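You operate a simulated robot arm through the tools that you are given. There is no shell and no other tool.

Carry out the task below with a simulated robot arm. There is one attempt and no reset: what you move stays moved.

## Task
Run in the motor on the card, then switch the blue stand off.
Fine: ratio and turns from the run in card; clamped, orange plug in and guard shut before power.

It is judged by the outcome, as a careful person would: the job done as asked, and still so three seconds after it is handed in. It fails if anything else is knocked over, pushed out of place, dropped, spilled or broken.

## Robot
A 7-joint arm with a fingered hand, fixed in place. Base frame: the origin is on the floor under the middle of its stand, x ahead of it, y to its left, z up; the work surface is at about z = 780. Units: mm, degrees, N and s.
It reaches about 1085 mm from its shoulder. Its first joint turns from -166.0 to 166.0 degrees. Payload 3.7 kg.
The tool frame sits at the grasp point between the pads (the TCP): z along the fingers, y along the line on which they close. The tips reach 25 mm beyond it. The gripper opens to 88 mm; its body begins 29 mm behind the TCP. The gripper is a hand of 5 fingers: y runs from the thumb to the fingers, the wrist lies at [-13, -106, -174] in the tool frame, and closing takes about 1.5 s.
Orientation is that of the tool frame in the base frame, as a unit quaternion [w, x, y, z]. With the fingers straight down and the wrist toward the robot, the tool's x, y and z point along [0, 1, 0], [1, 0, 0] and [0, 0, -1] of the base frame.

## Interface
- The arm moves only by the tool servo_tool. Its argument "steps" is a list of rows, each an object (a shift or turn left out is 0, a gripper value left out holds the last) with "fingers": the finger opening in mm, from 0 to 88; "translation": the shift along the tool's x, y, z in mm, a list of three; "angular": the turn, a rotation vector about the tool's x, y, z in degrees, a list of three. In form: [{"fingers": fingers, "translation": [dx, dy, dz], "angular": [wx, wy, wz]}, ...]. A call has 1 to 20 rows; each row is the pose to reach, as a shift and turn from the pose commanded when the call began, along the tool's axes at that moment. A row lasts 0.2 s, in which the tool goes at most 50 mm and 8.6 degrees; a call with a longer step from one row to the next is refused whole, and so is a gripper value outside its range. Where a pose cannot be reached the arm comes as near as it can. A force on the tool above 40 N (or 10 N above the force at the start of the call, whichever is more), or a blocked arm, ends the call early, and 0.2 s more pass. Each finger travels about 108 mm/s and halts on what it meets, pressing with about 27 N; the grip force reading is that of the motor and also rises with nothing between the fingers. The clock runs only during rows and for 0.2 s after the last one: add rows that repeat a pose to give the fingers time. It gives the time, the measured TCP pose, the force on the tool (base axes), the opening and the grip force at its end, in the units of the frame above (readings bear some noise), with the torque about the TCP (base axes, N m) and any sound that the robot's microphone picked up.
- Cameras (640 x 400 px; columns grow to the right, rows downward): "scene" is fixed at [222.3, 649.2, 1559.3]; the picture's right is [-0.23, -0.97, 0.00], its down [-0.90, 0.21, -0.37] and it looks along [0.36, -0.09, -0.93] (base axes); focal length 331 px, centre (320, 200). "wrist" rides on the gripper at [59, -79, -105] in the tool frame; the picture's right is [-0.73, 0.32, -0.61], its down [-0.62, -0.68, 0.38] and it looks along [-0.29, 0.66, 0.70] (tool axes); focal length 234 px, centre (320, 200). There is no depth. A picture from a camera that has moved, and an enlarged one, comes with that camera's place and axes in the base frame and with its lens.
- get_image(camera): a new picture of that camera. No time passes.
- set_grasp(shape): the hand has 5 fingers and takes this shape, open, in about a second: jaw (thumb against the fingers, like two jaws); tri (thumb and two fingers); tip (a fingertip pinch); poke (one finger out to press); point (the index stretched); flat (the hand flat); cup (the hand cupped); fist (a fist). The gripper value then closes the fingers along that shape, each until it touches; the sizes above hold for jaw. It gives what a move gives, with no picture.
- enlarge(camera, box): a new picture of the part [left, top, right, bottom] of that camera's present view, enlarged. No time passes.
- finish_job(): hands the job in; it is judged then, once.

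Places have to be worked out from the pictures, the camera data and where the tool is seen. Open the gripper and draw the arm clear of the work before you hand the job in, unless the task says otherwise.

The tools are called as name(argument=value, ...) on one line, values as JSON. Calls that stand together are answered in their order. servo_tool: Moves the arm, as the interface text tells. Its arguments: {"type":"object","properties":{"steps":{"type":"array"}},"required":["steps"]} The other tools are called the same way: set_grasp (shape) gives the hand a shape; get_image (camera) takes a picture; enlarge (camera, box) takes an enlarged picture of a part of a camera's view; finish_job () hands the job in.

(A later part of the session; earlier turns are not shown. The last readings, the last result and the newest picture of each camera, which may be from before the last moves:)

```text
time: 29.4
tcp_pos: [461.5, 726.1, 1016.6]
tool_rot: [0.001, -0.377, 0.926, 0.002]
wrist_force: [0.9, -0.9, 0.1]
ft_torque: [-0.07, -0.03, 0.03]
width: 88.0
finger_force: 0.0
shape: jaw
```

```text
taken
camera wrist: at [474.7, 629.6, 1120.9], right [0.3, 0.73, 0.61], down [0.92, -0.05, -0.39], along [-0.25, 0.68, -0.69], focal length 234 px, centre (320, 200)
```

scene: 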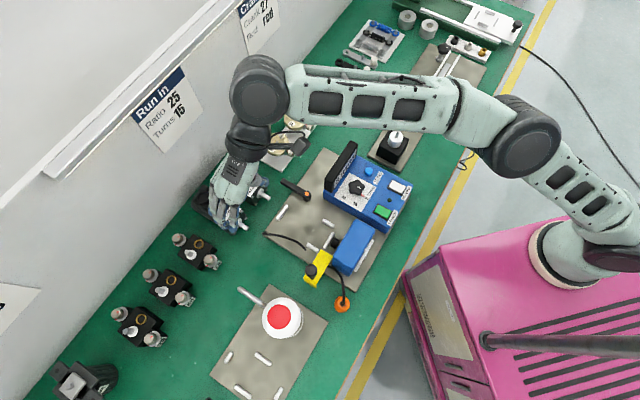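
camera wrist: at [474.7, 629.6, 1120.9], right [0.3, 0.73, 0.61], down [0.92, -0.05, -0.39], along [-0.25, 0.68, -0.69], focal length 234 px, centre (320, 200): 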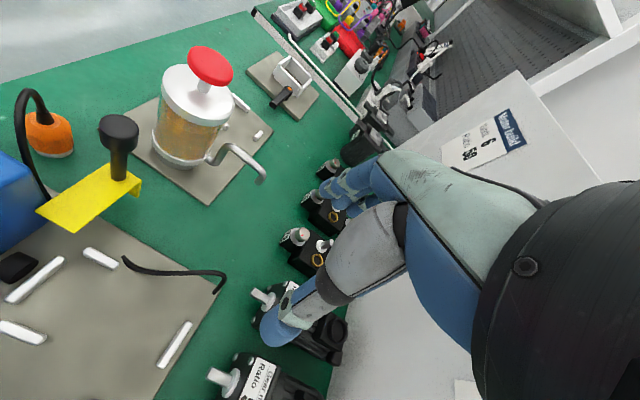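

Reach is fine here and the view is excellent. I zoom in on the guard, plug, cable and nest from this side.

enlarge(camera="wrist", box=[0, 70, 160, 260])

enlarge(camera="wrist", box=[0, 210, 250, 400])

enlarge(camera="wrist", box=[190, 230, 380, 400])

```text
2.11 times, centred on (80, 165) of wrist
camera zoom: at [474.7, 629.6, 1120.9], right [0.3, 0.73, 0.61], down [0.92, -0.05, -0.39], along [-0.25, 0.68, -0.69], focal length 493 px, centre (825, 274)
```

zoom: 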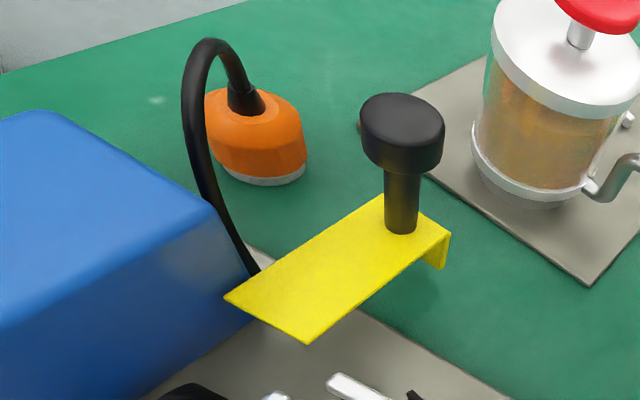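

```text
2.11 times, centred on (125, 305) of wrist
camera zoom: at [474.7, 629.6, 1120.9], right [0.3, 0.73, 0.61], down [0.92, -0.05, -0.39], along [-0.25, 0.68, -0.69], focal length 493 px, centre (730, -21)
```

zoom: 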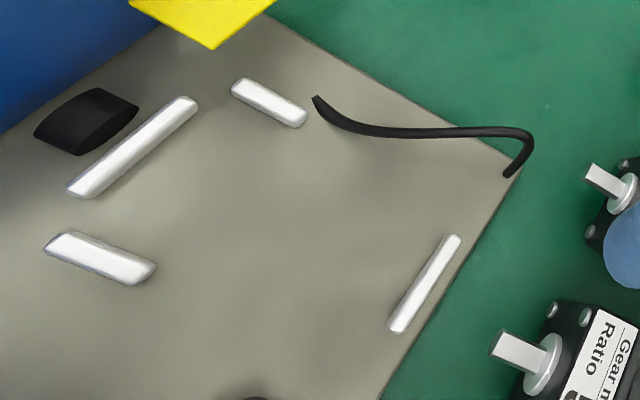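

```text
2.35 times, centred on (285, 315) of wrist
camera zoom: at [474.7, 629.6, 1120.9], right [0.3, 0.73, 0.61], down [0.92, -0.05, -0.39], along [-0.25, 0.68, -0.69], focal length 551 px, centre (402, -71)
```

zoom: 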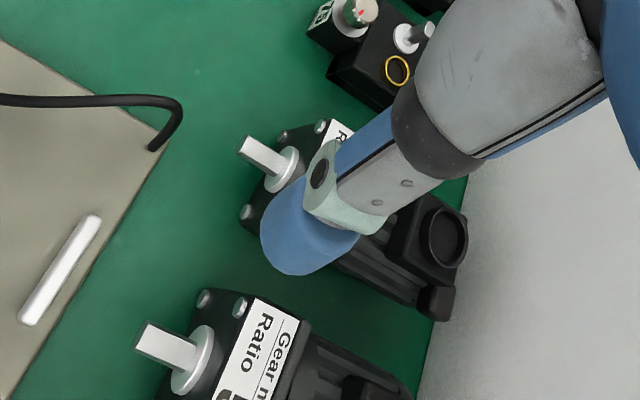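

The guard is a flat plate that slides over the coupling toward the blue box. I zoom more on the coupling itself to see whether it is open at the top.

enlarge(camera="wrist", box=[0, 235, 60, 290])

enlarge(camera="scene", box=[300, 210, 360, 270])

enlarge(camera="scene", box=[190, 150, 290, 250])

```text
7.27 times, centred on (30, 262) of wrist
camera zoom: at [474.7, 629.6, 1120.9], right [0.3, 0.73, 0.61], down [0.92, -0.05, -0.39], along [-0.25, 0.68, -0.69], focal length 1703 px, centre (2429, -254)
```

zoom: 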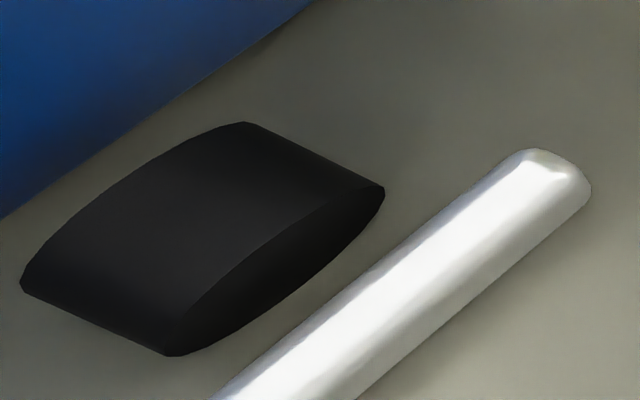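

```text
6.67 times, centred on (330, 240) of scene
camera zoom: at [222.3, 649.2, 1559.3], right [-0.23, -0.97, 0.0], down [-0.9, 0.21, -0.37], along [0.36, -0.09, -0.93], focal length 2204 px, centre (253, -67)
```

zoom: 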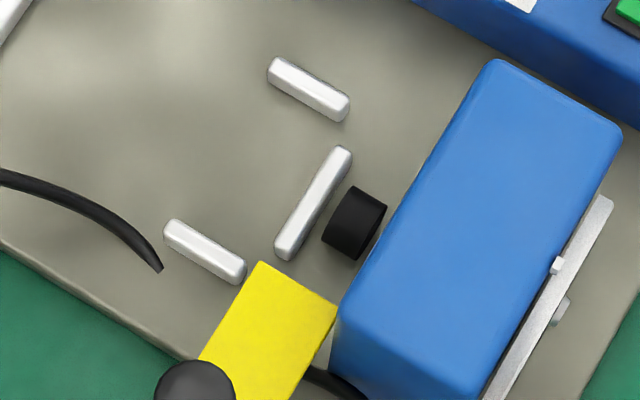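

```text
4.00 times, centred on (240, 200) of scene
camera zoom: at [222.3, 649.2, 1559.3], right [-0.23, -0.97, 0.0], down [-0.9, 0.21, -0.37], along [0.36, -0.09, -0.93], focal length 1323 px, centre (640, 200)
```

zoom: 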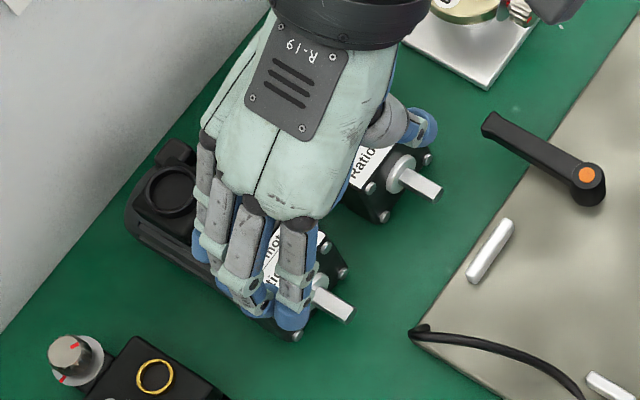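

The coupling is a short cylinder on the nest axis; nest axis sits at about e1=-130 (stops spaced ~62 mm), so the motor moves by +80 across and -200 along its axis. I pre-set the opening to 78 mm and move high above the Ratio-25 motor's gearbox to check reach and alignment.

servo_tool(steps=[{"fingers": 80, "translation": [-31, 5, 29]}, {"fingers": 80, "translation": [-62, 11, 58]}, {"fingers": 80, "translation": [-93, 16, 87]}, {"fingers": 80, "translation": [-93, 16, 87]}])

enlarge(camera="scene", box=[170, 140, 300, 270])

get_image(camera="wrist")

```text
time: 30.4
tcp_pos: [500.0, 772.5, 920.6]
tool_rot: [0.0, -0.378, 0.926, 0.003]
wrist_force: [-0.2, 0.1, 0.0]
ft_torque: [-0.04, -0.01, 0.02]
width: 80.4
finger_force: 0.1
shape: jaw
out of reach, approached as far as the arm can: row 2, 3, 4
```

```text
3.08 times, centred on (235, 205) of scene
camera zoom: at [222.3, 649.2, 1559.3], right [-0.23, -0.97, 0.0], down [-0.9, 0.21, -0.37], along [0.36, -0.09, -0.93], focal length 1017 px, centre (582, 185)
```

zoom: 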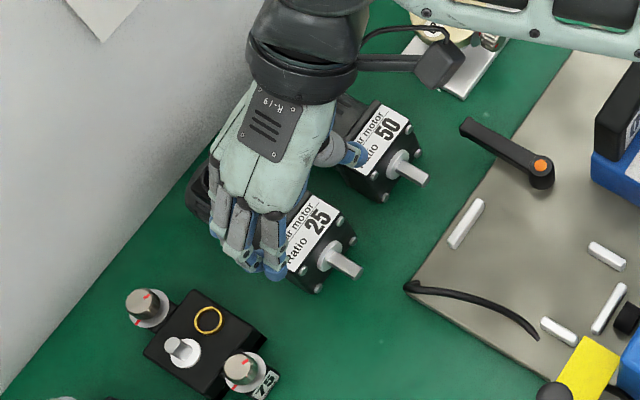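

```text
taken
camera wrist: at [515.0, 675.7, 1024.1], right [0.3, 0.73, 0.61], down [0.92, -0.05, -0.39], along [-0.25, 0.68, -0.69], focal length 234 px, centre (320, 200)
```

wrist: 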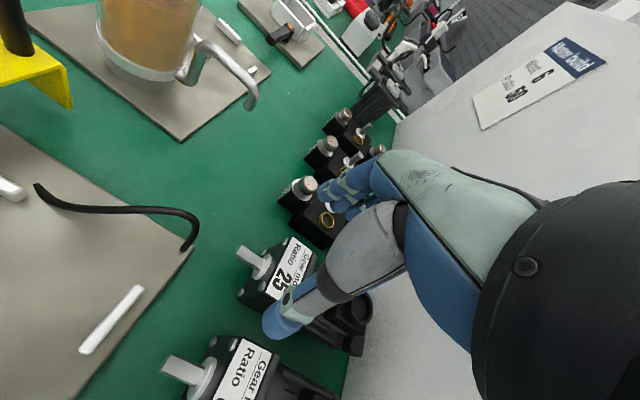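

Slightly short of reach with the hand vertical. I tilt the hand 15° about its closing line so the wrist leans toward the robot (fingers still straddle the motor sides squarely) and move over the gearbox.

servo_tool(steps=[{"angular": [0, -5, 0]}, {"angular": [0, -10, 0]}, {"translation": [-5, 2, 0], "angular": [0, -15, 0]}, {"translation": [-15, 4, 0], "angular": [0, -15, 0]}, {"translation": [-32, 9, 0], "angular": [0, -15, 0]}, {"translation": [-32, 9, 0], "angular": [0, -15, 0]}])

enlarge(camera="scene", box=[170, 140, 300, 270])

get_image(camera="wrist")

```text
time: 31.8
tcp_pos: [519.1, 802.6, 920.3]
tool_rot: [0.121, -0.372, 0.919, 0.052]
wrist_force: [0.1, 0.7, -0.3]
ft_torque: [0.02, 0.03, 0.01]
width: 80.4
finger_force: 0.0
shape: jaw
```

```text
3.08 times, centred on (235, 205) of scene
camera zoom: at [222.3, 649.2, 1559.3], right [-0.23, -0.97, 0.0], down [-0.9, 0.21, -0.37], along [0.36, -0.09, -0.93], focal length 1017 px, centre (582, 185)
```

zoom: 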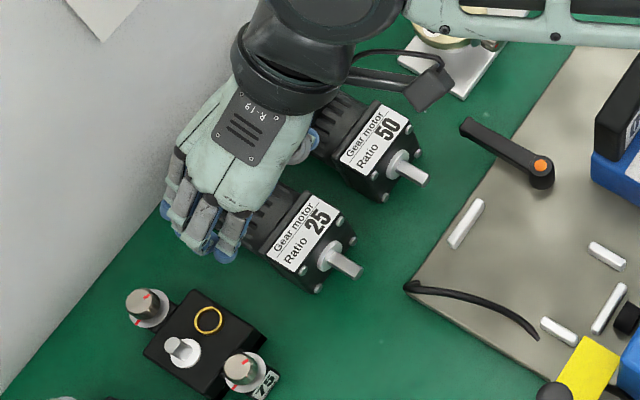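

```text
taken
camera wrist: at [514.0, 687.2, 1005.0], right [0.17, 0.61, 0.78], down [0.98, 0.0, -0.21], along [-0.13, 0.79, -0.59], focal length 234 px, centre (320, 200)
```

wrist: 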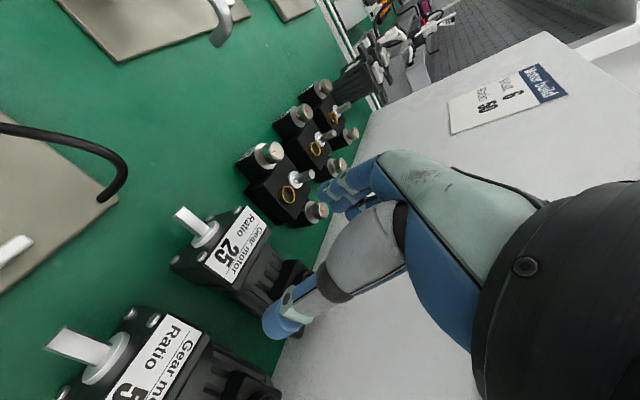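

Now reachable. I zoom the wrist view on the motor to re-check the grasp alignment before descending.

enlarge(camera="wrist", box=[150, 180, 330, 330])

enlarge(camera="scene", box=[210, 180, 260, 240])

```text
2.67 times, centred on (240, 255) of wrist
camera zoom: at [514.0, 687.2, 1005.0], right [0.17, 0.61, 0.78], down [0.98, 0.0, -0.21], along [-0.13, 0.79, -0.59], focal length 624 px, centre (533, 53)
```

zoom: 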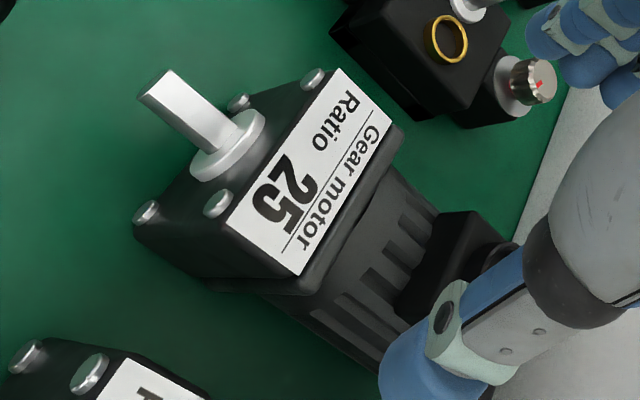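

```text
6.67 times, centred on (235, 210) of scene
camera zoom: at [222.3, 649.2, 1559.3], right [-0.23, -0.97, 0.0], down [-0.9, 0.21, -0.37], along [0.36, -0.09, -0.93], focal length 2204 px, centre (887, 133)
```

zoom: 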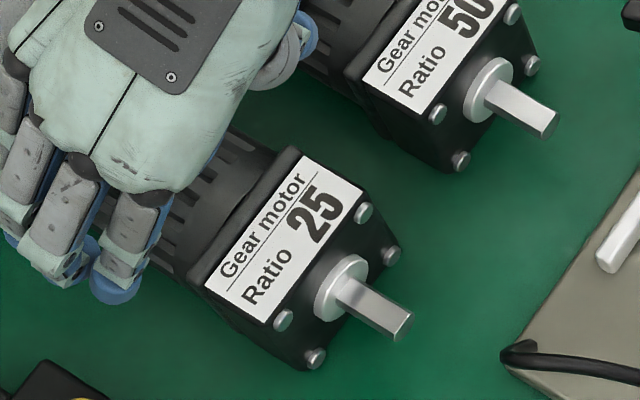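

Triangulation puts the gearbox top at z≈839, front face at e2≈908 and axis at e1≈-212, which matches the present hand line. I descend straight down 58 mm and check clearances.

servo_tool(steps=[{"fingers": 80, "translation": [5, 0, 19]}, {"fingers": 80, "translation": [10, 0, 38]}, {"fingers": 80, "translation": [15, 0, 56]}, {"fingers": 80, "translation": [15, 0, 56]}])

enlarge(camera="scene", box=[190, 150, 280, 240])

get_image(camera="wrist")

```text
time: 32.8
tcp_pos: [517.7, 802.0, 862.6]
tool_rot: [0.121, -0.373, 0.918, 0.052]
wrist_force: [0.5, 0.0, -0.2]
ft_torque: [0.03, -0.01, 0.0]
width: 80.2
finger_force: 0.1
shape: jaw
```

```text
4.44 times, centred on (235, 195) of scene
camera zoom: at [222.3, 649.2, 1559.3], right [-0.23, -0.97, 0.0], down [-0.9, 0.21, -0.37], along [0.36, -0.09, -0.93], focal length 1470 px, centre (698, 222)
```

zoom: 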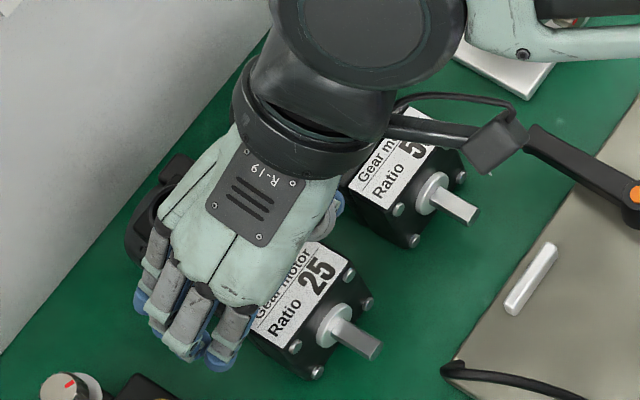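

```text
taken
camera wrist: at [513.1, 687.2, 948.0], right [0.17, 0.61, 0.78], down [0.98, 0.0, -0.21], along [-0.13, 0.8, -0.59], focal length 234 px, centre (320, 200)
```

wrist: 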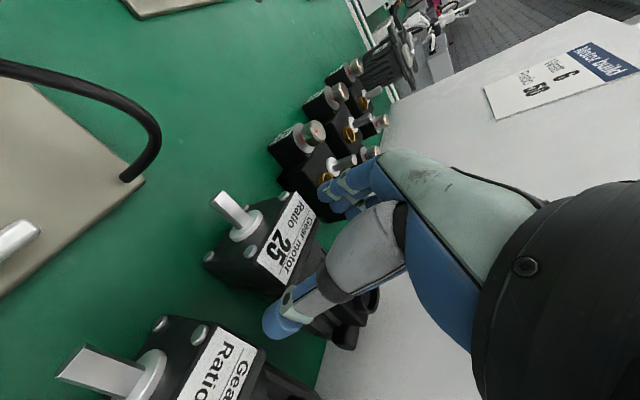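

The thumb and fingers straddle the Ratio-25 motor. I shift 7 mm forward to centre on the gearbox block and go down to z≈830.

servo_tool(steps=[{"fingers": 80, "translation": [8, 0, 5]}, {"fingers": 80, "translation": [12, 0, 17]}, {"fingers": 80, "translation": [15, 0, 30]}, {"fingers": 80, "translation": [15, 0, 30]}])

enlarge(camera="scene", box=[190, 150, 280, 240])

get_image(camera="wrist")

```text
time: 33.8
tcp_pos: [512.7, 797.3, 829.3]
tool_rot: [0.122, -0.373, 0.918, 0.052]
wrist_force: [-0.2, -0.1, 1.3]
ft_torque: [0.03, 0.0, -0.01]
width: 80.3
finger_force: 0.0
shape: jaw
```

```text
4.44 times, centred on (235, 195) of scene
camera zoom: at [222.3, 649.2, 1559.3], right [-0.23, -0.97, 0.0], down [-0.9, 0.21, -0.37], along [0.36, -0.09, -0.93], focal length 1470 px, centre (698, 222)
```

zoom: 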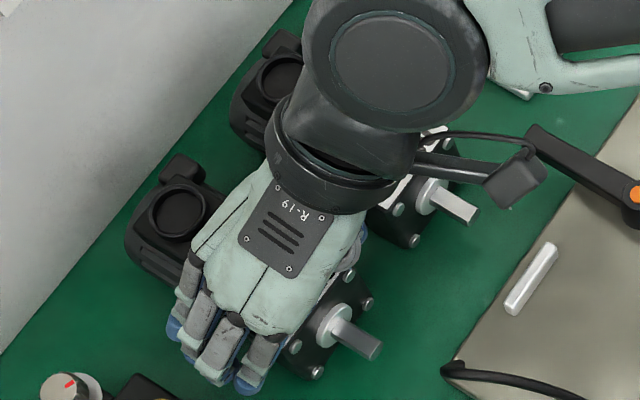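

```text
taken
camera wrist: at [508.6, 682.7, 914.8], right [0.17, 0.61, 0.78], down [0.98, 0.0, -0.21], along [-0.13, 0.8, -0.59], focal length 234 px, centre (320, 200)
```

wrist: 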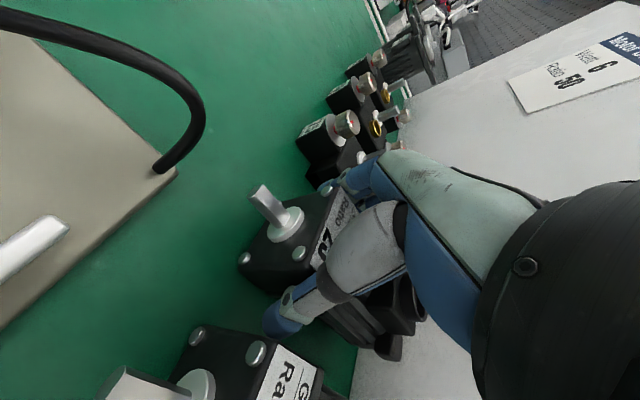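

The hand straddles the gearbox without contact. I close gradually to about 50 mm and watch the grip readings.

servo_tool(steps=[{"fingers": 66}, {"fingers": 60}, {"fingers": 56}, {"fingers": 52}, {"fingers": 50}, {"fingers": 50}, {"fingers": 50}, {"fingers": 50}])

enlarge(camera="scene", box=[190, 150, 280, 240])

get_image(camera="wrist")

```text
time: 35.6
tcp_pos: [513.4, 797.3, 830.0]
tool_rot: [0.12, -0.372, 0.919, 0.053]
wrist_force: [1.2, -0.8, -0.4]
ft_torque: [-0.03, 0.01, 0.08]
width: 54.1
finger_force: 27.2
shape: jaw
```

```text
4.44 times, centred on (235, 195) of scene
camera zoom: at [222.3, 649.2, 1559.3], right [-0.23, -0.97, 0.0], down [-0.9, 0.21, -0.37], along [0.36, -0.09, -0.93], focal length 1470 px, centre (698, 222)
```

zoom: 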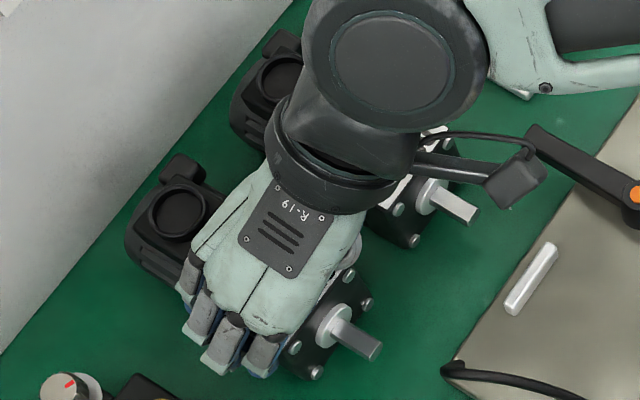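

```text
taken
camera wrist: at [508.7, 682.7, 914.7], right [0.17, 0.61, 0.78], down [0.98, 0.0, -0.21], along [-0.13, 0.8, -0.59], focal length 234 px, centre (320, 200)
```

wrist: 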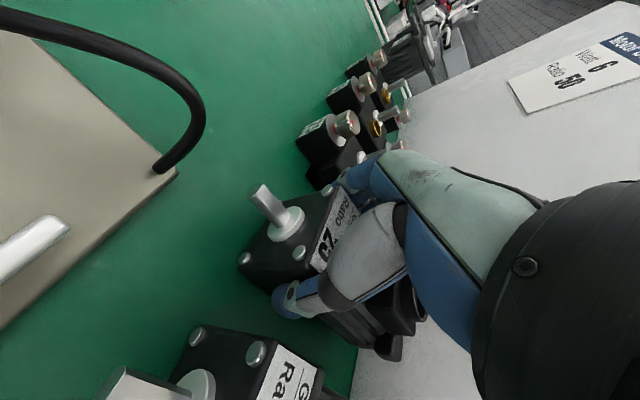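

Gripped at 54 mm with 27 N and the motor did not shift. I lift 15 mm as a test and check weight and tilt.

servo_tool(steps=[{"fingers": 44, "translation": [0, 0, 0]}, {"fingers": 44, "translation": [-1.3, 0, -5]}, {"fingers": 44, "translation": [-2.6, 0, -10]}, {"fingers": 44, "translation": [-4, 0, -15]}, {"fingers": 44, "translation": [-4, 0, -15]}])

enlarge(camera="scene", box=[190, 150, 280, 240])

get_image(camera="wrist")

```text
time: 36.8
tcp_pos: [513.3, 799.1, 843.2]
tool_rot: [0.122, -0.373, 0.918, 0.052]
wrist_force: [0.1, 1.5, -7.9]
ft_torque: [-0.09, 0.12, 0.02]
width: 54.1
finger_force: 27.1
shape: jaw
```

```text
4.44 times, centred on (235, 195) of scene
camera zoom: at [222.3, 649.2, 1559.3], right [-0.23, -0.97, 0.0], down [-0.9, 0.21, -0.37], along [0.36, -0.09, -0.93], focal length 1470 px, centre (698, 222)
```

zoom: 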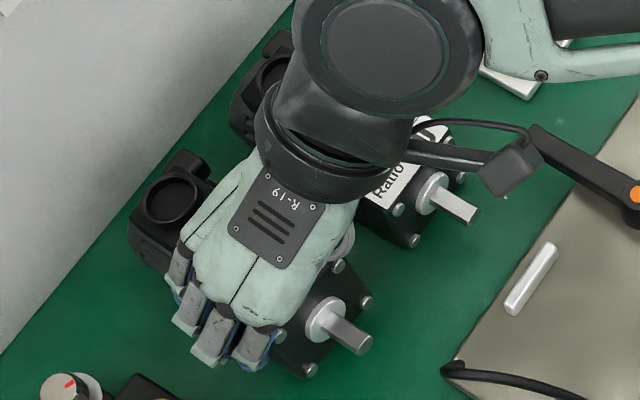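

```text
taken
camera wrist: at [508.3, 683.3, 929.5], right [0.17, 0.61, 0.78], down [0.98, 0.0, -0.21], along [-0.13, 0.79, -0.59], focal length 234 px, centre (320, 200)
```

wrist: 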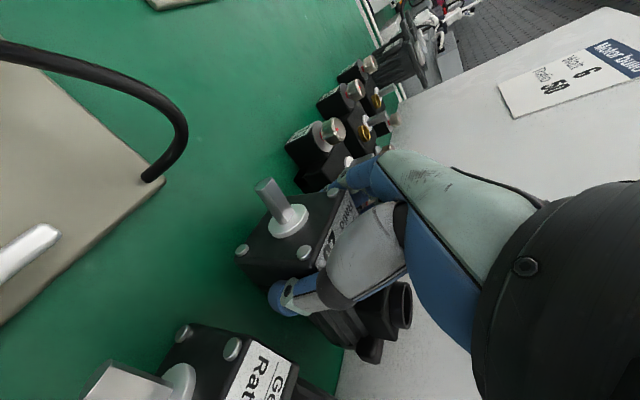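

The motor is held (about 8 N) but may be pitching, rear low. I lift a little more to see if it is hanging steadily.

servo_tool(steps=[{"fingers": 40, "translation": [-1.3, 0, -5]}, {"fingers": 40, "translation": [-3, 0, -11]}, {"fingers": 40, "translation": [-5, 0, -18]}, {"fingers": 40, "translation": [-5, 0, -18]}, {"fingers": 40, "translation": [-5, 0, -18]}])

enlarge(camera="scene", box=[190, 150, 280, 240])

enlarge(camera="wrist", box=[200, 150, 440, 390])

```text
time: 38.0
tcp_pos: [512.3, 797.7, 863.8]
tool_rot: [0.121, -0.373, 0.918, 0.052]
wrist_force: [-0.2, -0.5, -9.7]
ft_torque: [-0.22, 0.2, 0.01]
width: 53.9
finger_force: 27.2
shape: jaw
```

```text
4.44 times, centred on (235, 195) of scene
camera zoom: at [222.3, 649.2, 1559.3], right [-0.23, -0.97, 0.0], down [-0.9, 0.21, -0.37], along [0.36, -0.09, -0.93], focal length 1470 px, centre (698, 222)
```

zoom: 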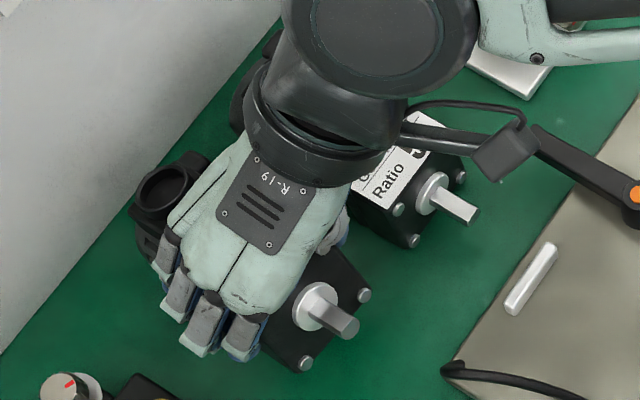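

```text
1.67 times, centred on (320, 270) of wrist
camera zoom: at [508.1, 683.1, 948.1], right [0.17, 0.61, 0.78], down [0.98, 0.0, -0.21], along [-0.13, 0.79, -0.59], focal length 390 px, centre (320, 83)
```

zoom: 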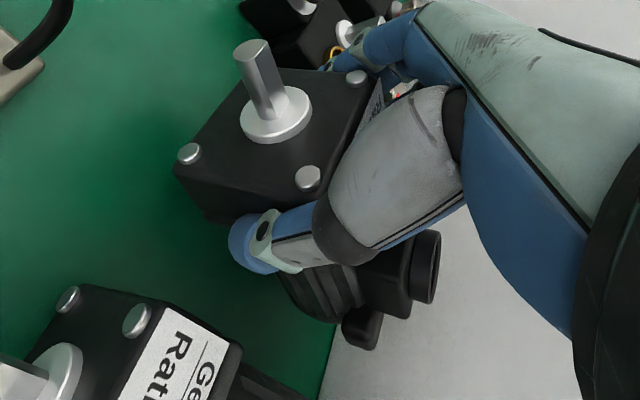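

The grip is ahead of the centre of mass, so the motor pivots with its rear still on the bench. I set it back down flat and will regrip nearer the middle of the motor.

servo_tool(steps=[{"fingers": 40, "translation": [2, 0, 8]}, {"fingers": 40, "translation": [4.5, 0, 17]}, {"fingers": 40, "translation": [7, 0, 25]}, {"fingers": 40, "translation": [8.5, 0, 31]}, {"fingers": 40, "translation": [8.5, 0, 31]}])

enlarge(camera="scene", box=[190, 150, 280, 240])

```text
time: 39.2
tcp_pos: [511.5, 796.5, 831.3]
tool_rot: [0.122, -0.373, 0.919, 0.052]
wrist_force: [-3.2, -2.2, -2.0]
ft_torque: [0.2, -0.16, 0.07]
width: 53.9
finger_force: 26.8
shape: jaw
```

```text
4.44 times, centred on (235, 195) of scene
camera zoom: at [222.3, 649.2, 1559.3], right [-0.23, -0.97, 0.0], down [-0.9, 0.21, -0.37], along [0.36, -0.09, -0.93], focal length 1470 px, centre (698, 222)
```

zoom: 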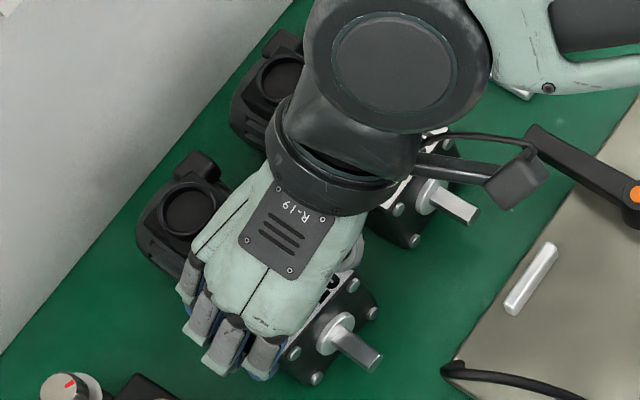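

servo_tool(steps=[{"fingers": 60}, {"fingers": 74}, {"fingers": 80}, {"fingers": 80}, {"fingers": 80, "translation": [-5, 0, -19]}, {"fingers": 80, "translation": [-10, 0, -38]}, {"fingers": 80, "translation": [-10, 0, -38]}])

enlarge(camera="wrist", box=[170, 150, 410, 390])

enlarge(camera="scene", box=[190, 150, 280, 240])

```text
time: 40.8
tcp_pos: [512.0, 797.0, 872.1]
tool_rot: [0.121, -0.372, 0.919, 0.052]
wrist_force: [-0.1, -0.8, 0.1]
ft_torque: [0.0, 0.02, 0.0]
width: 80.0
finger_force: 0.1
shape: jaw
```

```text
1.67 times, centred on (290, 270) of wrist
camera zoom: at [507.2, 681.3, 956.9], right [0.17, 0.61, 0.78], down [0.98, 0.0, -0.21], along [-0.13, 0.8, -0.59], focal length 390 px, centre (370, 83)
```

zoom: 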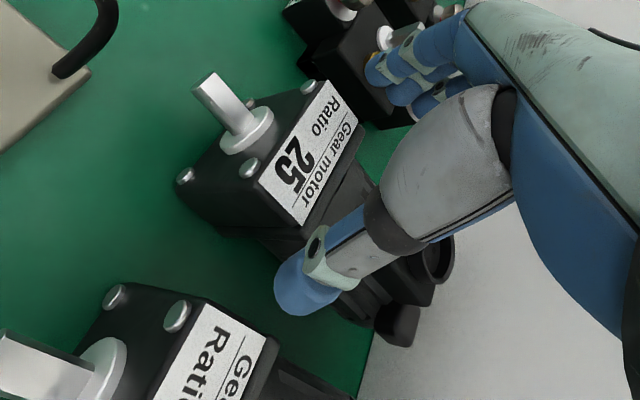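

```text
4.44 times, centred on (235, 195) of scene
camera zoom: at [222.3, 649.2, 1559.3], right [-0.23, -0.97, 0.0], down [-0.9, 0.21, -0.37], along [0.36, -0.09, -0.93], focal length 1470 px, centre (698, 222)
```

zoom: 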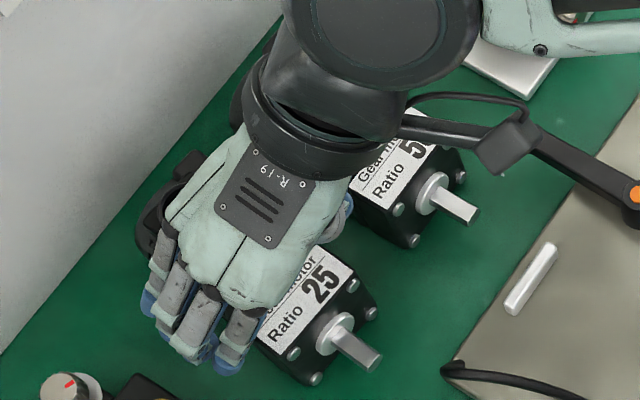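

The motor is flat again. I rise and try the "tri" hand shape (thumb against two fingers) to see how the thumb opposes the fingers there.

servo_tool(steps=[{"translation": [-10, 0, -38]}, {"translation": [-18, 0, -68]}, {"translation": [-18, 0, -68]}])

set_grasp(shape="tri")

get_image(camera="wrist")

enlarge(camera="scene", box=[190, 130, 290, 230])

```text
time: 41.6
tcp_pos: [513.2, 797.0, 943.5]
tool_rot: [0.121, -0.373, 0.919, 0.052]
wrist_force: [-0.4, -0.1, -0.4]
ft_torque: [0.04, -0.02, 0.02]
width: 79.9
finger_force: 0.0
shape: jaw
```

```text
time: 42.5
tcp_pos: [511.7, 797.7, 943.6]
tool_rot: [0.12, -0.373, 0.919, 0.052]
wrist_force: [-0.6, 0.0, -0.5]
ft_torque: [0.02, -0.02, 0.01]
width: 87.6
finger_force: 0.1
shape: tri
```

```text
taken
camera wrist: at [507.4, 682.1, 1028.6], right [0.17, 0.61, 0.78], down [0.98, 0.0, -0.21], along [-0.13, 0.8, -0.59], focal length 234 px, centre (320, 200)
```

wrist: 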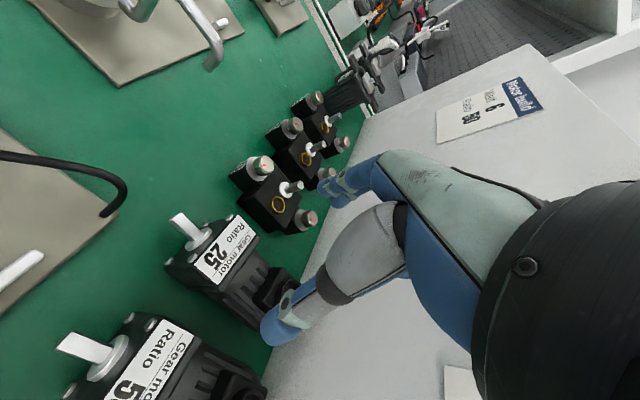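

```text
4.00 times, centred on (240, 180) of scene
camera zoom: at [222.3, 649.2, 1559.3], right [-0.23, -0.97, 0.0], down [-0.9, 0.21, -0.37], along [0.36, -0.09, -0.93], focal length 1323 px, centre (640, 280)
```

zoom: 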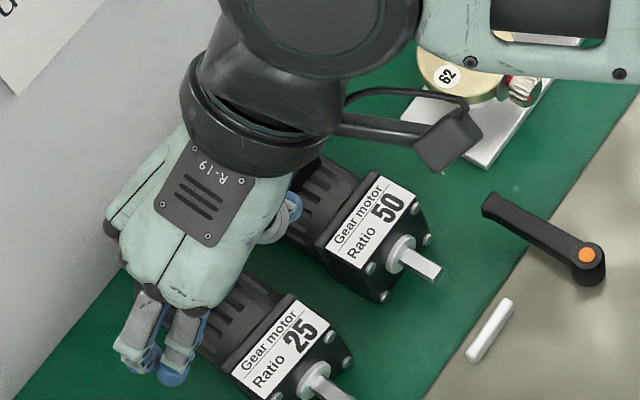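

Tri folds the ring and little fingers away, which suits gripping between gearbox and terminal box. I re-measure the motor after its small shift.

enlarge(camera="wrist", box=[150, 190, 320, 350])

enlarge(camera="scene", box=[200, 180, 260, 240])

```text
2.50 times, centred on (235, 270) of wrist
camera zoom: at [507.4, 682.1, 1028.6], right [0.17, 0.61, 0.78], down [0.98, 0.0, -0.21], along [-0.13, 0.8, -0.59], focal length 585 px, centre (532, 25)
```

zoom: 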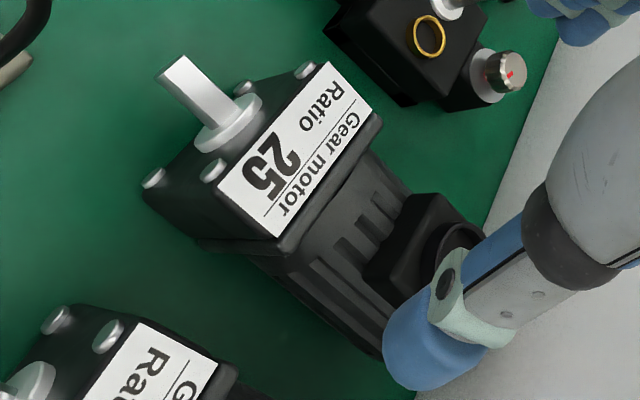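

```text
6.67 times, centred on (230, 210) of scene
camera zoom: at [222.3, 649.2, 1559.3], right [-0.23, -0.97, 0.0], down [-0.9, 0.21, -0.37], along [0.36, -0.09, -0.93], focal length 2204 px, centre (920, 133)
```

zoom: 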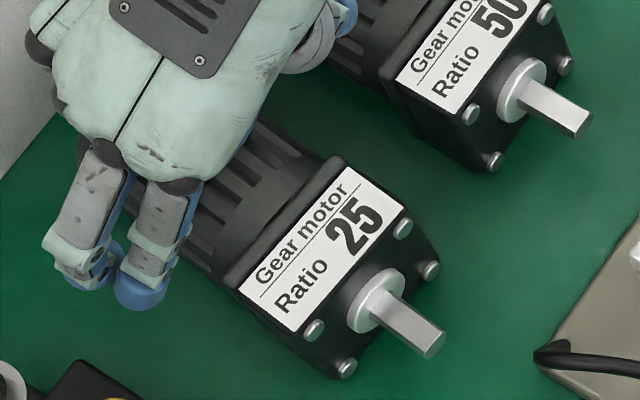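

The motor has yawed about 4° clockwise. I turn the hand to match, shift 40 mm behind the front face, and check reach above it.

servo_tool(steps=[{"fingers": 80, "translation": [-6, 0, 9], "angular": [0.6, 0, 2.2]}, {"fingers": 80, "translation": [-11, -0.5, 18], "angular": [1.2, 0, 4.35]}, {"fingers": 80, "translation": [-16.4, -0.8, 28], "angular": [1.2, 0, 4.35]}, {"fingers": 80, "translation": [-16.4, -0.8, 28], "angular": [1.2, 0, 4.35]}])

enlarge(camera="wrist", box=[150, 180, 350, 360])

enlarge(camera="scene", box=[180, 140, 280, 240])

```text
time: 43.5
tcp_pos: [529.1, 814.0, 918.1]
tool_rot: [0.122, -0.336, 0.933, 0.047]
wrist_force: [-0.1, -0.1, -0.4]
ft_torque: [-0.02, 0.0, -0.01]
width: 80.2
finger_force: 0.2
shape: tri
```

```text
2.22 times, centred on (250, 270) of wrist
camera zoom: at [515.2, 699.1, 1003.8], right [0.21, 0.59, 0.78], down [0.97, -0.07, -0.21], along [-0.07, 0.8, -0.59], focal length 520 px, centre (476, 44)
```

zoom: 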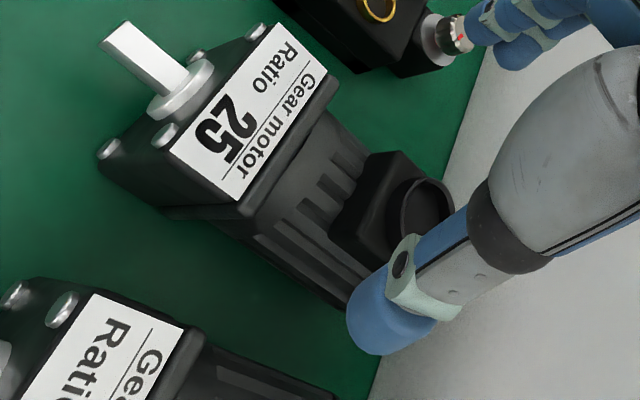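

```text
4.00 times, centred on (230, 190) of scene
camera zoom: at [222.3, 649.2, 1559.3], right [-0.23, -0.97, 0.0], down [-0.9, 0.21, -0.37], along [0.36, -0.09, -0.93], focal length 1323 px, centre (680, 240)
```

zoom: 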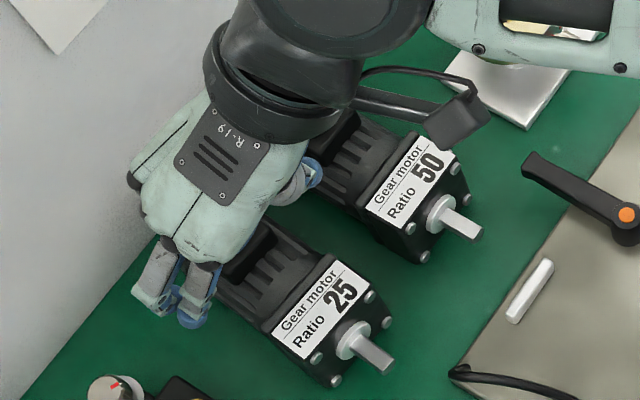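

Aligned and reachable. I descend in stages around the motor body, watching force.

servo_tool(steps=[{"fingers": 80, "translation": [5, 0, 19]}, {"fingers": 80, "translation": [10, 0, 37]}, {"fingers": 80, "translation": [15, 0, 56]}, {"fingers": 80, "translation": [18, 0, 68]}, {"fingers": 80, "translation": [20, 0, 75]}, {"fingers": 80, "translation": [20, 0, 75]}])

enlarge(camera="wrist", box=[180, 150, 440, 390])

enlarge(camera="scene", box=[180, 140, 280, 240])

```text
time: 44.9
tcp_pos: [528.5, 813.2, 841.0]
tool_rot: [0.122, -0.337, 0.932, 0.046]
wrist_force: [-0.7, 0.6, -0.4]
ft_torque: [0.01, -0.01, -0.02]
width: 80.4
finger_force: 0.0
shape: tri
```

```text
1.67 times, centred on (310, 270) of wrist
camera zoom: at [515.2, 699.0, 926.3], right [0.21, 0.59, 0.78], down [0.97, -0.07, -0.21], along [-0.07, 0.8, -0.59], focal length 390 px, centre (337, 83)
```

zoom: 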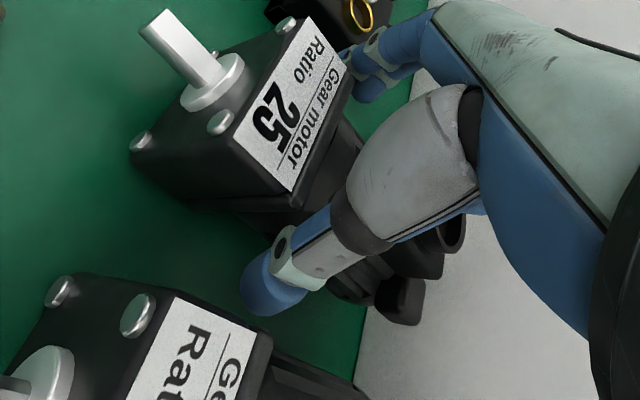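

```text
4.00 times, centred on (230, 190) of scene
camera zoom: at [222.3, 649.2, 1559.3], right [-0.23, -0.97, 0.0], down [-0.9, 0.21, -0.37], along [0.36, -0.09, -0.93], focal length 1323 px, centre (680, 240)
```

zoom: 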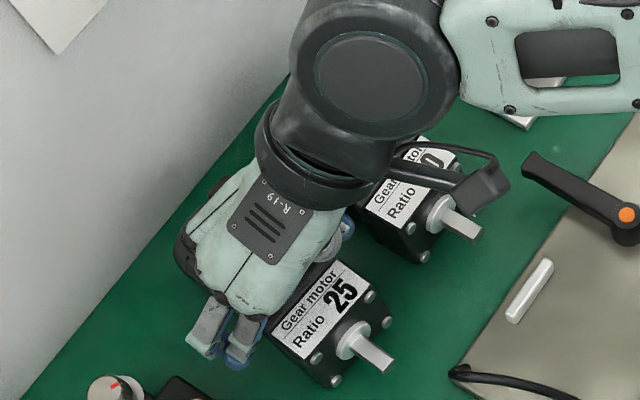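

No contact yet. I go down the last 17 mm.

servo_tool(steps=[{"fingers": 80, "translation": [2, 0, 7]}, {"fingers": 80, "translation": [3.5, 0, 13]}, {"fingers": 80, "translation": [4.6, 0, 17.4]}, {"fingers": 80, "translation": [4.6, 0, 17.4]}])

```text
time: 45.6
tcp_pos: [528.3, 814.1, 838.6]
tool_rot: [0.127, -0.335, 0.932, 0.055]
wrist_force: [-1.7, 0.4, 7.2]
ft_torque: [0.18, -0.04, 0.0]
width: 80.5
finger_force: 0.1
shape: tri
stopped in row 3: the force on the tool passed its limit at 45 N (the readings are from after the stop); the commanded pose is now the measured one
```

The folded ring finger touches the terminal box. I rise, switch back to "jaw" (fingers straight alongside the motor), and will grip at this more central position.

servo_tool(steps=[{"fingers": 80, "translation": [-4, 0, -15]}, {"fingers": 80, "translation": [-12, 0, -45]}, {"fingers": 80, "translation": [-20, 0, -75]}, {"fingers": 80, "translation": [-20, 0, -75]}])

set_grasp(shape="jaw")

enlarge(camera="wrist", box=[150, 180, 350, 360])

enlarge(camera="scene", box=[180, 140, 280, 240])

```text
time: 46.6
tcp_pos: [530.3, 814.8, 912.1]
tool_rot: [0.126, -0.335, 0.932, 0.054]
wrist_force: [-0.4, -0.1, -0.5]
ft_torque: [-0.02, -0.01, 0.02]
width: 80.2
finger_force: 0.0
shape: tri
```

```text
time: 47.5
tcp_pos: [530.5, 814.3, 913.4]
tool_rot: [0.125, -0.335, 0.932, 0.054]
wrist_force: [0.5, -0.3, -0.3]
ft_torque: [-0.01, -0.02, 0.0]
width: 87.9
finger_force: 0.1
shape: jaw
```

```text
2.22 times, centred on (250, 270) of wrist
camera zoom: at [516.0, 698.4, 997.0], right [0.21, 0.58, 0.79], down [0.97, -0.07, -0.21], along [-0.07, 0.81, -0.58], focal length 520 px, centre (476, 44)
```

zoom: 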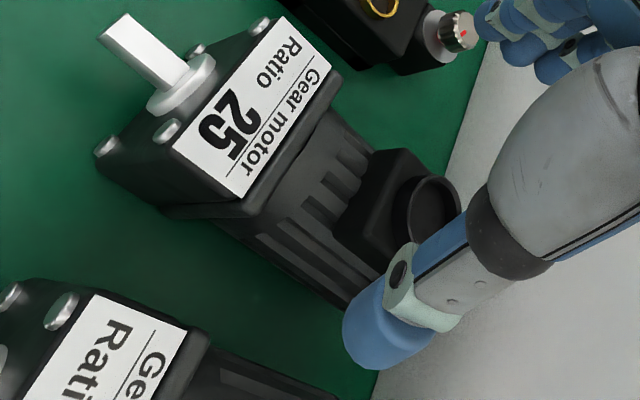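

```text
4.00 times, centred on (230, 190) of scene
camera zoom: at [222.3, 649.2, 1559.3], right [-0.23, -0.97, 0.0], down [-0.9, 0.21, -0.37], along [0.36, -0.09, -0.93], focal length 1323 px, centre (680, 240)
```

zoom: 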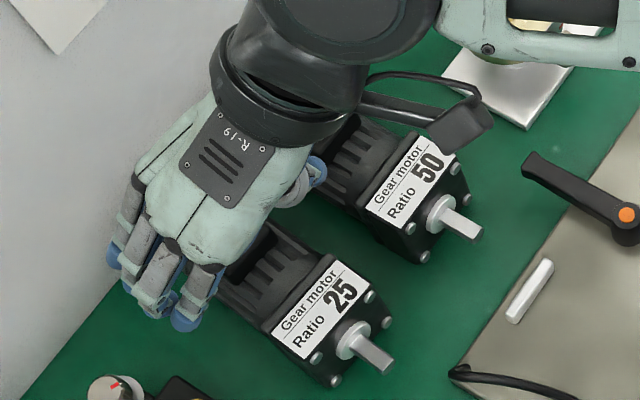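

I descend around the body again with the fingers straight.

servo_tool(steps=[{"fingers": 80, "translation": [5, 0, 19]}, {"fingers": 80, "translation": [10, 0, 38]}, {"fingers": 80, "translation": [15, 0, 57]}, {"fingers": 80, "translation": [18, 0, 68]}, {"fingers": 80, "translation": [20, 0, 76]}, {"fingers": 80, "translation": [21.5, 0, 81]}, {"fingers": 80, "translation": [22.5, 0, 85]}, {"fingers": 80, "translation": [22.5, 0, 85]}])

enlarge(camera="scene", box=[180, 140, 280, 240])

enlarge(camera="wrist", box=[180, 150, 440, 390])

```text
time: 49.3
tcp_pos: [528.7, 813.3, 826.1]
tool_rot: [0.126, -0.335, 0.932, 0.054]
wrist_force: [1.9, -2.4, 4.1]
ft_torque: [-0.07, -0.02, -0.01]
width: 82.8
finger_force: 0.0
shape: jaw
```

```text
4.00 times, centred on (230, 190) of scene
camera zoom: at [222.3, 649.2, 1559.3], right [-0.23, -0.97, 0.0], down [-0.9, 0.21, -0.37], along [0.36, -0.09, -0.93], focal length 1323 px, centre (680, 240)
```

zoom: 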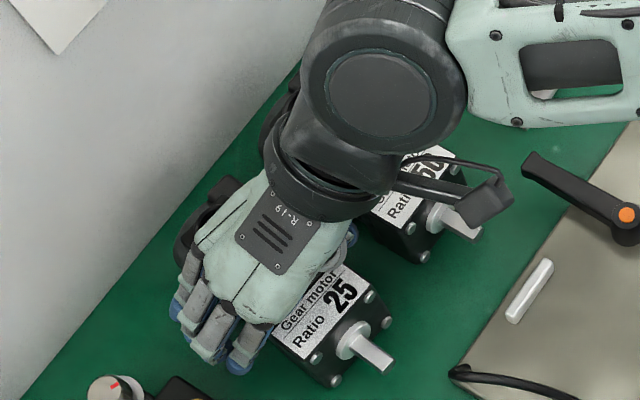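

```text
1.67 times, centred on (310, 270) of wrist
camera zoom: at [514.7, 699.2, 910.5], right [0.21, 0.58, 0.79], down [0.97, -0.07, -0.21], along [-0.06, 0.81, -0.58], focal length 390 px, centre (337, 83)
```

zoom: 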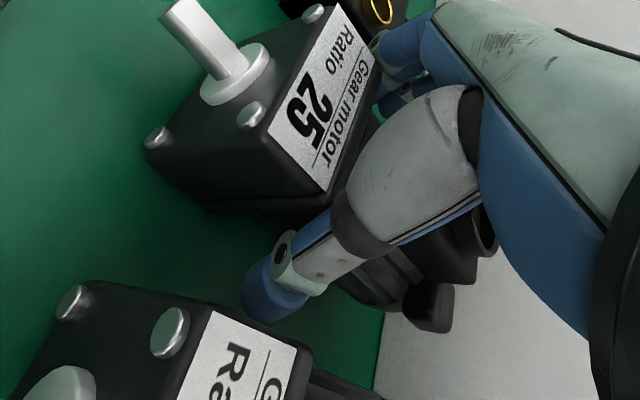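

Light contact (about 4 N), likely thumb against the motor flank. I raise 3 mm and close gradually.

servo_tool(steps=[{"fingers": 76, "translation": [-0.8, 0, -3]}, {"fingers": 70, "translation": [-0.8, 0, -3]}, {"fingers": 62, "translation": [-0.8, 0, -3]}, {"fingers": 56, "translation": [-0.8, 0, -3]}, {"fingers": 50, "translation": [-0.8, 0, -3]}, {"fingers": 46, "translation": [-0.8, 0, -3]}, {"fingers": 46, "translation": [-0.8, 0, -3]}, {"fingers": 46, "translation": [-0.8, 0, -3]}])

enlarge(camera="scene", box=[180, 140, 280, 240])

enlarge(camera="wrist", box=[180, 150, 440, 390])

```text
time: 51.1
tcp_pos: [529.3, 815.4, 829.1]
tool_rot: [0.126, -0.335, 0.932, 0.054]
wrist_force: [1.4, -2.1, 1.1]
ft_torque: [-0.03, -0.06, 0.04]
width: 50.9
finger_force: 27.2
shape: jaw
```

```text
4.00 times, centred on (230, 190) of scene
camera zoom: at [222.3, 649.2, 1559.3], right [-0.23, -0.97, 0.0], down [-0.9, 0.21, -0.37], along [0.36, -0.09, -0.93], focal length 1323 px, centre (680, 240)
```

zoom: 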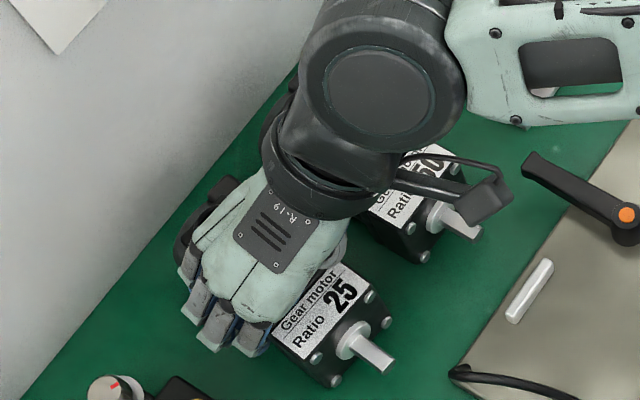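

```text
1.67 times, centred on (310, 270) of wrist
camera zoom: at [514.5, 699.3, 913.4], right [0.21, 0.58, 0.79], down [0.97, -0.07, -0.21], along [-0.07, 0.81, -0.58], focal length 390 px, centre (337, 83)
```

zoom: 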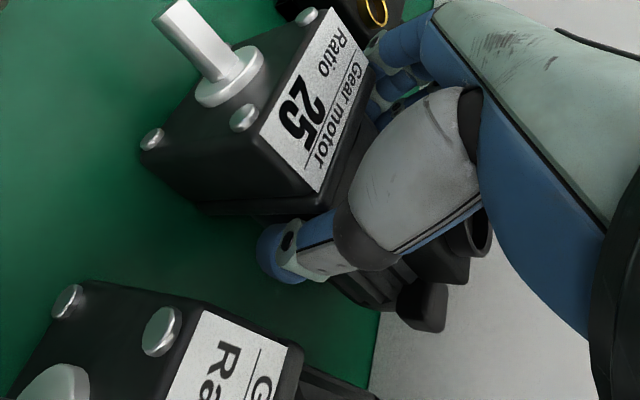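

Gripped on the body at 51 mm, motor unmoved. I test-lift 15 mm.

servo_tool(steps=[{"fingers": 42}, {"fingers": 42, "translation": [-1.3, 0, -5]}, {"fingers": 42, "translation": [-2.6, 0, -10]}, {"fingers": 42, "translation": [-4, 0, -15]}, {"fingers": 42, "translation": [-4, 0, -15]}, {"fingers": 42, "translation": [-4, 0, -15]}])

enlarge(camera="scene", box=[180, 140, 280, 240])

enlarge(camera="wrist", box=[180, 150, 440, 390])

```text
time: 52.5
tcp_pos: [529.4, 815.4, 844.7]
tool_rot: [0.126, -0.335, 0.932, 0.054]
wrist_force: [0.8, -0.5, -10.4]
ft_torque: [-0.05, 0.09, -0.01]
width: 51.0
finger_force: 26.8
shape: jaw
```

```text
4.00 times, centred on (230, 190) of scene
camera zoom: at [222.3, 649.2, 1559.3], right [-0.23, -0.97, 0.0], down [-0.9, 0.21, -0.37], along [0.36, -0.09, -0.93], focal length 1323 px, centre (680, 240)
```

zoom: 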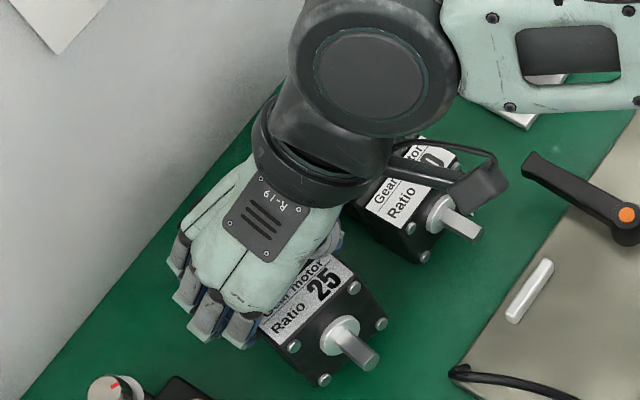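

```text
1.67 times, centred on (310, 270) of wrist
camera zoom: at [515.2, 699.9, 928.9], right [0.21, 0.58, 0.79], down [0.97, -0.07, -0.21], along [-0.07, 0.81, -0.58], focal length 390 px, centre (337, 83)
```

zoom: 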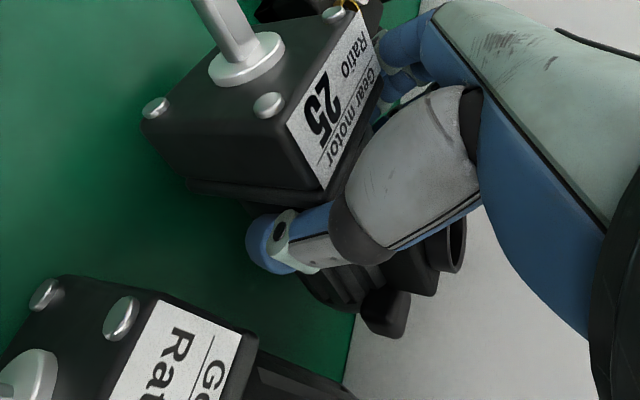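

About 10.4 N lifted with only 0.1 Nm torque, so the grip is near the centre of mass; there is a few degrees of nose-up pitch. I lift another 25 mm and check whether it creeps.

servo_tool(steps=[{"fingers": 38, "translation": [-2, 0, -8]}, {"fingers": 38, "translation": [-4.3, 0, -16]}, {"fingers": 38, "translation": [-6.5, 0, -24]}, {"fingers": 38, "translation": [-6.5, 0, -24]}, {"fingers": 38, "translation": [-6.5, 0, -24]}, {"fingers": 38, "translation": [-6.5, 0, -24]}])

enlarge(camera="wrist", box=[180, 150, 440, 390])

enlarge(camera="scene", box=[180, 140, 280, 240])

```text
time: 53.9
tcp_pos: [528.7, 813.9, 869.6]
tool_rot: [0.125, -0.335, 0.932, 0.054]
wrist_force: [-0.2, -0.6, -11.1]
ft_torque: [-0.03, 0.15, -0.01]
width: 50.6
finger_force: 27.2
shape: jaw
```

```text
1.67 times, centred on (310, 270) of wrist
camera zoom: at [515.2, 699.1, 953.8], right [0.21, 0.58, 0.79], down [0.97, -0.07, -0.21], along [-0.07, 0.81, -0.58], focal length 390 px, centre (337, 83)
```

zoom: 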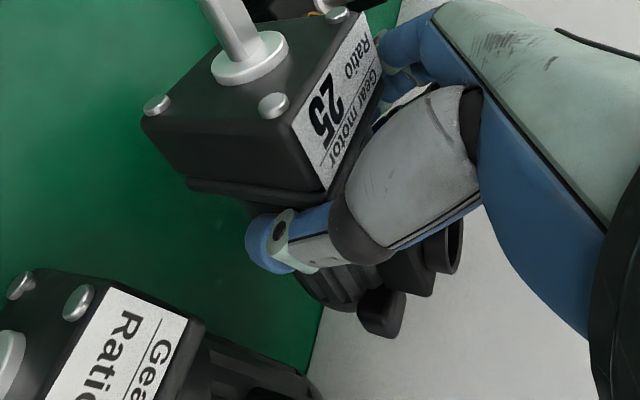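

```text
4.00 times, centred on (230, 190) of scene
camera zoom: at [222.3, 649.2, 1559.3], right [-0.23, -0.97, 0.0], down [-0.9, 0.21, -0.37], along [0.36, -0.09, -0.93], focal length 1323 px, centre (680, 240)
```

zoom: 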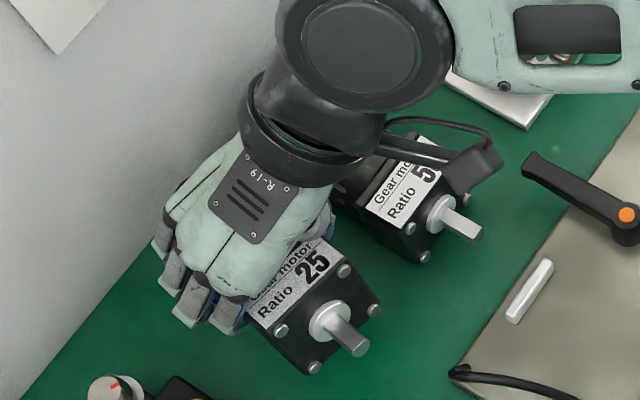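

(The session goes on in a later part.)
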